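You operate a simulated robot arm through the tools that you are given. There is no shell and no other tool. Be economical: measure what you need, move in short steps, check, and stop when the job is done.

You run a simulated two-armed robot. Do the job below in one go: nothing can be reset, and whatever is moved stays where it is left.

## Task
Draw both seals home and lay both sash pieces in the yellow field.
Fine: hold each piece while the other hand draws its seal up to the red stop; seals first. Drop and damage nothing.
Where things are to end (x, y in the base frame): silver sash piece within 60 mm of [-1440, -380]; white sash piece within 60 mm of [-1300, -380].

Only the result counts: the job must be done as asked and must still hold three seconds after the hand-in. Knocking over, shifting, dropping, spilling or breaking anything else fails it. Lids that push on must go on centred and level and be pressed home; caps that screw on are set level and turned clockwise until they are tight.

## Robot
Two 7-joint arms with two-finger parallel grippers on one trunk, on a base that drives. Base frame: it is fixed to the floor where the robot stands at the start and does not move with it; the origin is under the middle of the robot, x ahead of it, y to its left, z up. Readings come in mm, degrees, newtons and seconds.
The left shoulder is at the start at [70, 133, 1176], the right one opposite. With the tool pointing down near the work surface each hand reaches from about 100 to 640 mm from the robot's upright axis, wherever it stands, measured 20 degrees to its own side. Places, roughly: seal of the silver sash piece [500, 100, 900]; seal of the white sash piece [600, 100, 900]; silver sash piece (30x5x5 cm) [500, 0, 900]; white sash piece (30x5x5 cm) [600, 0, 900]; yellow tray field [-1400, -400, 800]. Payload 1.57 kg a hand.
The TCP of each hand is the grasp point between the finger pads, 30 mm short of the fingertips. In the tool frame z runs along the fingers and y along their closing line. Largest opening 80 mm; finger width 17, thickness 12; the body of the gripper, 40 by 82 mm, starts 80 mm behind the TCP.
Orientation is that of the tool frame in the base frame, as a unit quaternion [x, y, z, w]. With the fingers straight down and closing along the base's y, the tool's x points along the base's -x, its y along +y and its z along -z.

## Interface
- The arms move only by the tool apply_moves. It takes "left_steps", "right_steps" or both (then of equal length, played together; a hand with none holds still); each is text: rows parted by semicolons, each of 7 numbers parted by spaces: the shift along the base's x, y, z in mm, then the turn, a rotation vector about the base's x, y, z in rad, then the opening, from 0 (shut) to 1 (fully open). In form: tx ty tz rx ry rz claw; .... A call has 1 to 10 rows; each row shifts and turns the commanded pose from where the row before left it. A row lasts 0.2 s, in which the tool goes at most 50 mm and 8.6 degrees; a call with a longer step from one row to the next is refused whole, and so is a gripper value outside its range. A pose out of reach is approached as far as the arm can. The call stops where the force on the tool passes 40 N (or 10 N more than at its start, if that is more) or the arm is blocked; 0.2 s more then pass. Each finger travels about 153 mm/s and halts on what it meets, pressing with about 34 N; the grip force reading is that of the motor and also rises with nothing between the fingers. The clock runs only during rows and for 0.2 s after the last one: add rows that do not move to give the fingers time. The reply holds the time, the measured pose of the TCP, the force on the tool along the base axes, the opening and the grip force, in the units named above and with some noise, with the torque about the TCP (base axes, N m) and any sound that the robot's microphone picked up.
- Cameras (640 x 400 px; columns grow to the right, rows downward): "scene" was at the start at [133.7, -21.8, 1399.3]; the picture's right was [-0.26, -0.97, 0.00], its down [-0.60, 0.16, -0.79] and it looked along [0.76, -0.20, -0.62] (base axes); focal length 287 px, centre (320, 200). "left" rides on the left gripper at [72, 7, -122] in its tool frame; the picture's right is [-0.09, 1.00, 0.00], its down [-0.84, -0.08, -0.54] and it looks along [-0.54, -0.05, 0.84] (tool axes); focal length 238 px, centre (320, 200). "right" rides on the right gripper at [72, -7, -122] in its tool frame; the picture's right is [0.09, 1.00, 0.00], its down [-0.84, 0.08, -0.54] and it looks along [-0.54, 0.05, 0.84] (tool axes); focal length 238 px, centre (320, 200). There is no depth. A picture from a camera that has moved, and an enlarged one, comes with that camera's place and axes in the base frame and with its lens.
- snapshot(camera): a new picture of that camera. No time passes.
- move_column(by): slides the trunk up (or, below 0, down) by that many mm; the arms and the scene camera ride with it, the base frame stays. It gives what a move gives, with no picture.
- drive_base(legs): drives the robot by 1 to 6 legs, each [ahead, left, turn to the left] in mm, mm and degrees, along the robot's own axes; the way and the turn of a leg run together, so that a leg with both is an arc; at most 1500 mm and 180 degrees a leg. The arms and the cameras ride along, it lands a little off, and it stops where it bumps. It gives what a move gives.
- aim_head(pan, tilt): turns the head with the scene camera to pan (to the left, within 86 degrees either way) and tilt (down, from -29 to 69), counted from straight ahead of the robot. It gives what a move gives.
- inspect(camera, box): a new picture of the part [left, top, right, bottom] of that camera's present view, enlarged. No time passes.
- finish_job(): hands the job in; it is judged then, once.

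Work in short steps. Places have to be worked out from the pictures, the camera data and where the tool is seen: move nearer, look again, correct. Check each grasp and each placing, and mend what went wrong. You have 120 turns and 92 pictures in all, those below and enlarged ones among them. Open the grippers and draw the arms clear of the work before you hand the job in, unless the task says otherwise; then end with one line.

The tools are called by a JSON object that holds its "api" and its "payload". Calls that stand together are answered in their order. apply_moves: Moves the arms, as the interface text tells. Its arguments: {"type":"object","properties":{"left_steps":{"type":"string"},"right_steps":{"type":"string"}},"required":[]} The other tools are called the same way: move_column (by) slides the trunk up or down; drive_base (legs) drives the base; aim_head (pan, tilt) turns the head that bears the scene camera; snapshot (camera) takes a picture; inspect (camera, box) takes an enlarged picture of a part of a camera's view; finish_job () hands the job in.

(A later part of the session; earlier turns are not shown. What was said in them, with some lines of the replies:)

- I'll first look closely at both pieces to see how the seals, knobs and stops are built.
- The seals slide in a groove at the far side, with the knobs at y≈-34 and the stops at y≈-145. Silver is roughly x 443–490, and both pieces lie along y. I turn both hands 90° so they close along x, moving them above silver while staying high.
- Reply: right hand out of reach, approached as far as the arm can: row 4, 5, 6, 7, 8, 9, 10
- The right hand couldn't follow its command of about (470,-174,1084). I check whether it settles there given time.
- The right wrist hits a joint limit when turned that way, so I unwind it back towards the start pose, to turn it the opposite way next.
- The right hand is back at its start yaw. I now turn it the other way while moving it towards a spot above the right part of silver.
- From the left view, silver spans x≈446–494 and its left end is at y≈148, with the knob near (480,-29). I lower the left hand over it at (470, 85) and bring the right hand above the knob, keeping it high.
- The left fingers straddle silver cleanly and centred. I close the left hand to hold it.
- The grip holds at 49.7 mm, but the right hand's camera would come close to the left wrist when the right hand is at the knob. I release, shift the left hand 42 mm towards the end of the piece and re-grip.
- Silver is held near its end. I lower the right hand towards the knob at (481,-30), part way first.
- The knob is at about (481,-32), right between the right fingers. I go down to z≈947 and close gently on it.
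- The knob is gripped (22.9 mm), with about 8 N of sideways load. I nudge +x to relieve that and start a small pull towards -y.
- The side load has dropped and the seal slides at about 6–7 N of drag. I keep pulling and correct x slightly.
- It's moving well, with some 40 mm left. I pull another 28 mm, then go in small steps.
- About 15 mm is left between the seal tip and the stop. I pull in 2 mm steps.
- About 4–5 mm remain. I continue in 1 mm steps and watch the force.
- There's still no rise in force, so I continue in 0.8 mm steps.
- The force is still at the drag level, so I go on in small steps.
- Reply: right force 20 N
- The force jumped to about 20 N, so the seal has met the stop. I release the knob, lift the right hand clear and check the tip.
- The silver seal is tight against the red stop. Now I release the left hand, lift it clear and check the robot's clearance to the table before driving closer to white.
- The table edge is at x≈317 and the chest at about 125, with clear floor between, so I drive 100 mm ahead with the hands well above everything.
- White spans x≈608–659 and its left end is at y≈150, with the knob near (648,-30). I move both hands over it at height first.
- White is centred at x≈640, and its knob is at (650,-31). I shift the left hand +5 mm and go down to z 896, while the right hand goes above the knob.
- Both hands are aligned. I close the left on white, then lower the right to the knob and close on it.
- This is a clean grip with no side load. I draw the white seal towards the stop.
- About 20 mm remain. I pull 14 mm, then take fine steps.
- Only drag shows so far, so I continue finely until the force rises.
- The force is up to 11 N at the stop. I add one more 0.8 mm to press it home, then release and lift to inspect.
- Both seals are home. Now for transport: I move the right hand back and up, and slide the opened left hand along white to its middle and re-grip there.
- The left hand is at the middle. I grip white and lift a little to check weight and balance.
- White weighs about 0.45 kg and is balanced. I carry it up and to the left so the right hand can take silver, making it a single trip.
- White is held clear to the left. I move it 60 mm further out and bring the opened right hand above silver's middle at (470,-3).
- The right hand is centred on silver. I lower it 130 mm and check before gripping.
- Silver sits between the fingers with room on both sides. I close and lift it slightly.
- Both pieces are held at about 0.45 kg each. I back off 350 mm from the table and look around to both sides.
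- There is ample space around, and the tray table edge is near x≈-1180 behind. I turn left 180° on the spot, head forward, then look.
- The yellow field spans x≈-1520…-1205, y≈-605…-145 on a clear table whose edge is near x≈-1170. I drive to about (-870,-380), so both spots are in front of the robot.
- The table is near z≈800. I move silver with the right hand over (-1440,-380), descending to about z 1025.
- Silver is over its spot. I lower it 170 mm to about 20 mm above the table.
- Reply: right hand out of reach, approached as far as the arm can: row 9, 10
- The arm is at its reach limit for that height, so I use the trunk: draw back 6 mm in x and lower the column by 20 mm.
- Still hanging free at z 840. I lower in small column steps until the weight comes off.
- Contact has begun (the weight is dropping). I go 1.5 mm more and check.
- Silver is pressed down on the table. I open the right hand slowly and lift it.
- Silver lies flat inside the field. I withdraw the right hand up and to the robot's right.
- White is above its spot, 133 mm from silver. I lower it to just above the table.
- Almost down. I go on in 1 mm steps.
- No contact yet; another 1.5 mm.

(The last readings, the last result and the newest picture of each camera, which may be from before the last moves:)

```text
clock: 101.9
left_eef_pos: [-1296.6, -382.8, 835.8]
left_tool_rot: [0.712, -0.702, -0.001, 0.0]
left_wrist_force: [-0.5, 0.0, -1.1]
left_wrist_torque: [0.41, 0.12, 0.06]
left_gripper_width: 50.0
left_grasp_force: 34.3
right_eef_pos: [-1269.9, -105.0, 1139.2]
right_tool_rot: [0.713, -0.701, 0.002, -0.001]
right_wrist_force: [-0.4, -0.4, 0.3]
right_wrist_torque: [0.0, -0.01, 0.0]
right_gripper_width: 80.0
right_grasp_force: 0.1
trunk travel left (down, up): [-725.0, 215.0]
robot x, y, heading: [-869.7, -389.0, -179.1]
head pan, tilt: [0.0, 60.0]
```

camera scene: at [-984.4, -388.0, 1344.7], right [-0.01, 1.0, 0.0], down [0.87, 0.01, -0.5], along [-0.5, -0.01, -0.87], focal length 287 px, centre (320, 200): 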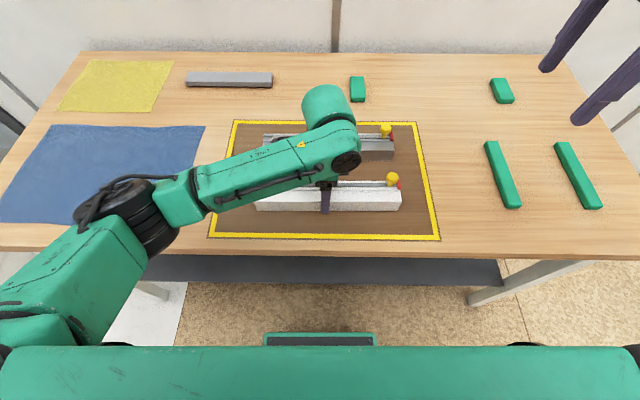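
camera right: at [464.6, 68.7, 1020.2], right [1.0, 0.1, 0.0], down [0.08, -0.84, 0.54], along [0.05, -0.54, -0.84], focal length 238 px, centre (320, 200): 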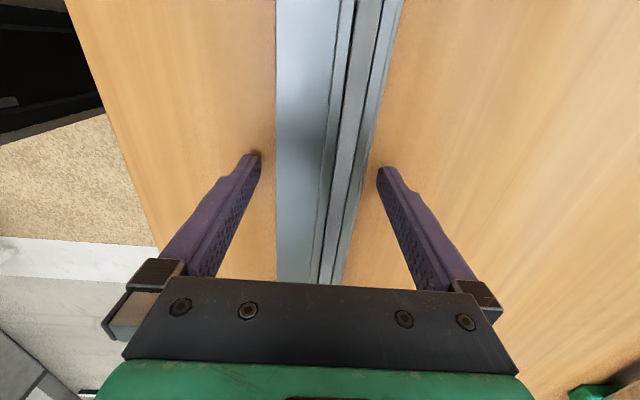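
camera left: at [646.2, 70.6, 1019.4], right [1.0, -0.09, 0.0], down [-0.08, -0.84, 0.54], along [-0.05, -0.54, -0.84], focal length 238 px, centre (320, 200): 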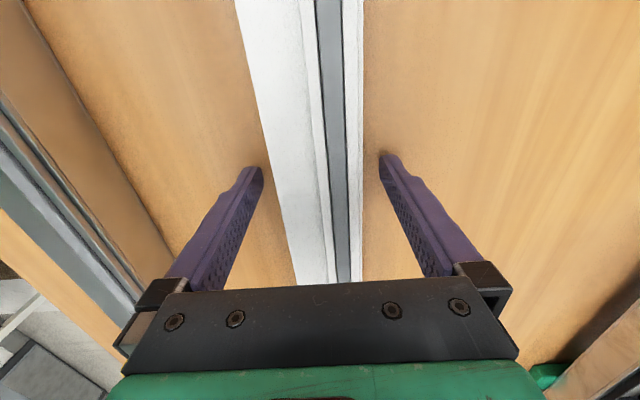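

Contact. I press 0.8 mm more, then open and lift away.

{"api": "apply_moves", "payload": {"left_steps": "0 0 -0.8 0 0 0 0.3;0 0 0 0 0 0 0.7;0 0 0 0 0 0 1;0 0 0 0 0 0 1;0 0 10 0 0 0 1;0 0 25 0 0 0 1;0 0 35 0 0 0 1;0 0 35 0 0 0 1;0 0 35 0 0 0 1;0 0 35 0 0 0 1"}}

{"api": "apply_moves", "payload": {"left_steps": "5 -30 10 0 0 0 1;5 -30 10 0 0 0 1;5 -30 10 0 0 0 1;5 -30 10 0 0 0 1;5 -30 10 0 0 0 1;5 -30 10 0 0 0 1;5 -30 10 0 0 0 1;5 -30 10 0 0 0 1;5 -30 10 0 0 0 1"}}

{"api": "snapshot", "payload": {"camera": "scene"}}

{"api": "inspect", "payload": {"camera": "scene", "box": [200, 110, 440, 260]}}

{"api": "inspect", "payload": {"camera": "scene", "box": [350, 115, 430, 215]}}

```text
clock: 104.1
left_eef_pos: [-1294.1, -382.6, 1009.5]
left_tool_rot: [0.713, -0.701, 0.001, 0.0]
left_wrist_force: [-0.2, 0.4, 0.0]
left_wrist_torque: [0.01, 0.01, 0.02]
left_gripper_width: 80.1
left_grasp_force: 0.0
right_eef_pos: [-1270.7, -105.2, 1138.2]
right_tool_rot: [0.713, -0.701, 0.001, 0.0]
right_wrist_force: [0.0, 0.6, 0.1]
right_wrist_torque: [0.0, -0.01, -0.01]
right_gripper_width: 79.9
right_grasp_force: 0.1
trunk travel left (down, up): [-725.0, 215.0]
robot x, y, heading: [-867.7, -387.6, -179.0]
head pan, tilt: [0.0, 60.0]
```

```text
clock: 106.1
left_eef_pos: [-1250.1, -652.5, 1100.2]
left_tool_rot: [0.712, -0.702, 0.0, 0.0]
left_wrist_force: [-0.4, 0.2, 0.5]
left_wrist_torque: [0.0, 0.02, -0.01]
left_gripper_width: 79.8
left_grasp_force: 0.3
right_eef_pos: [-1269.7, -107.7, 1141.3]
right_tool_rot: [0.714, -0.701, 0.001, -0.001]
right_wrist_force: [-0.5, 0.5, -0.5]
right_wrist_torque: [0.04, 0.0, 0.03]
right_gripper_width: 80.2
right_grasp_force: 0.1
trunk travel left (down, up): [-725.0, 215.0]
robot x, y, heading: [-869.8, -384.8, -179.2]
head pan, tilt: [0.0, 60.0]
```

```text
40 pictures are left
camera scene: at [-982.7, -389.1, 1344.9], right [-0.01, 1.0, 0.0], down [0.87, 0.01, -0.5], along [-0.5, -0.01, -0.87], focal length 287 px, centre (320, 200)
```

scene: 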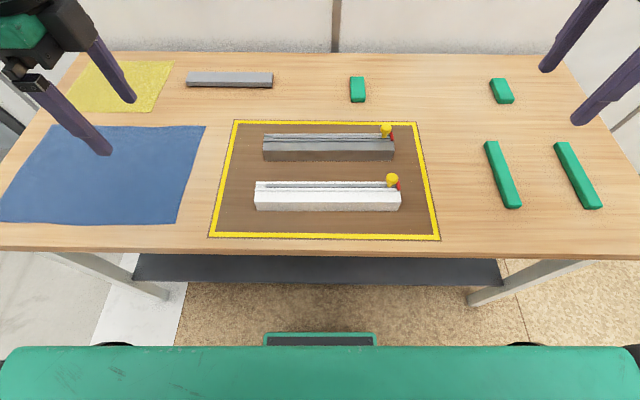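

```text
2.67 times, centred on (320, 185) of scene
camera zoom: at [-982.7, -389.1, 1344.9], right [-0.01, 1.0, 0.0], down [0.87, 0.01, -0.5], along [-0.5, -0.01, -0.87], focal length 764 px, centre (320, 240)
```

zoom: 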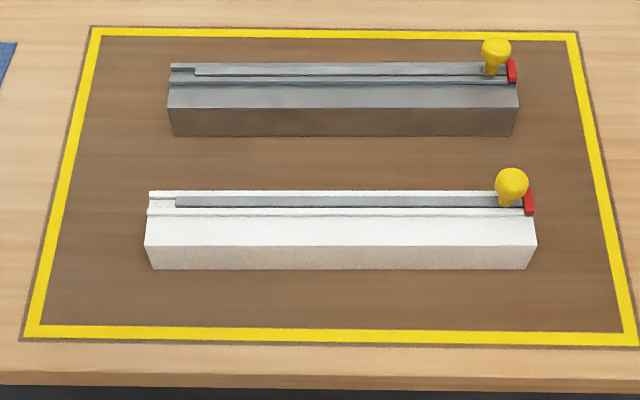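

```text
4.00 times, centred on (390, 165) of scene
camera zoom: at [-982.7, -389.1, 1344.9], right [-0.01, 1.0, 0.0], down [0.87, 0.01, -0.5], along [-0.5, -0.01, -0.87], focal length 1147 px, centre (40, 340)
```

zoom: 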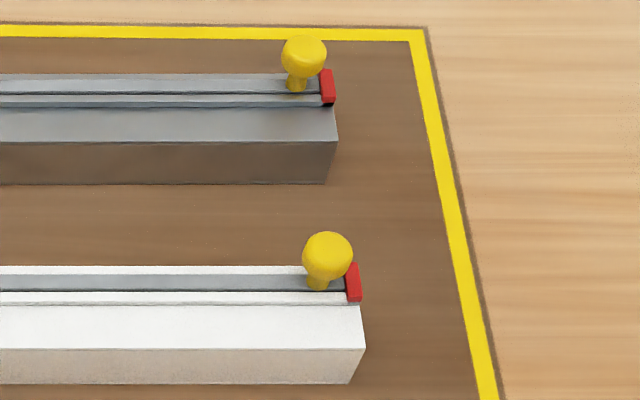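

Both pieces lie flat inside the field, within about 11 mm of their targets. Both seals are against their stops, the hands are open and clear, so I hand in.

{"api": "finish_job", "payload": {}}

```text
The job is handed in.
```

Both seals are drawn up to their red stops, and both sash pieces lie flat in the yellow field. By the hand readings at release, silver is at about [-1430, -377] and white at about [-1296, -383], each within 11 mm of its target. The job is handed in with the grippers open and the arms clear.
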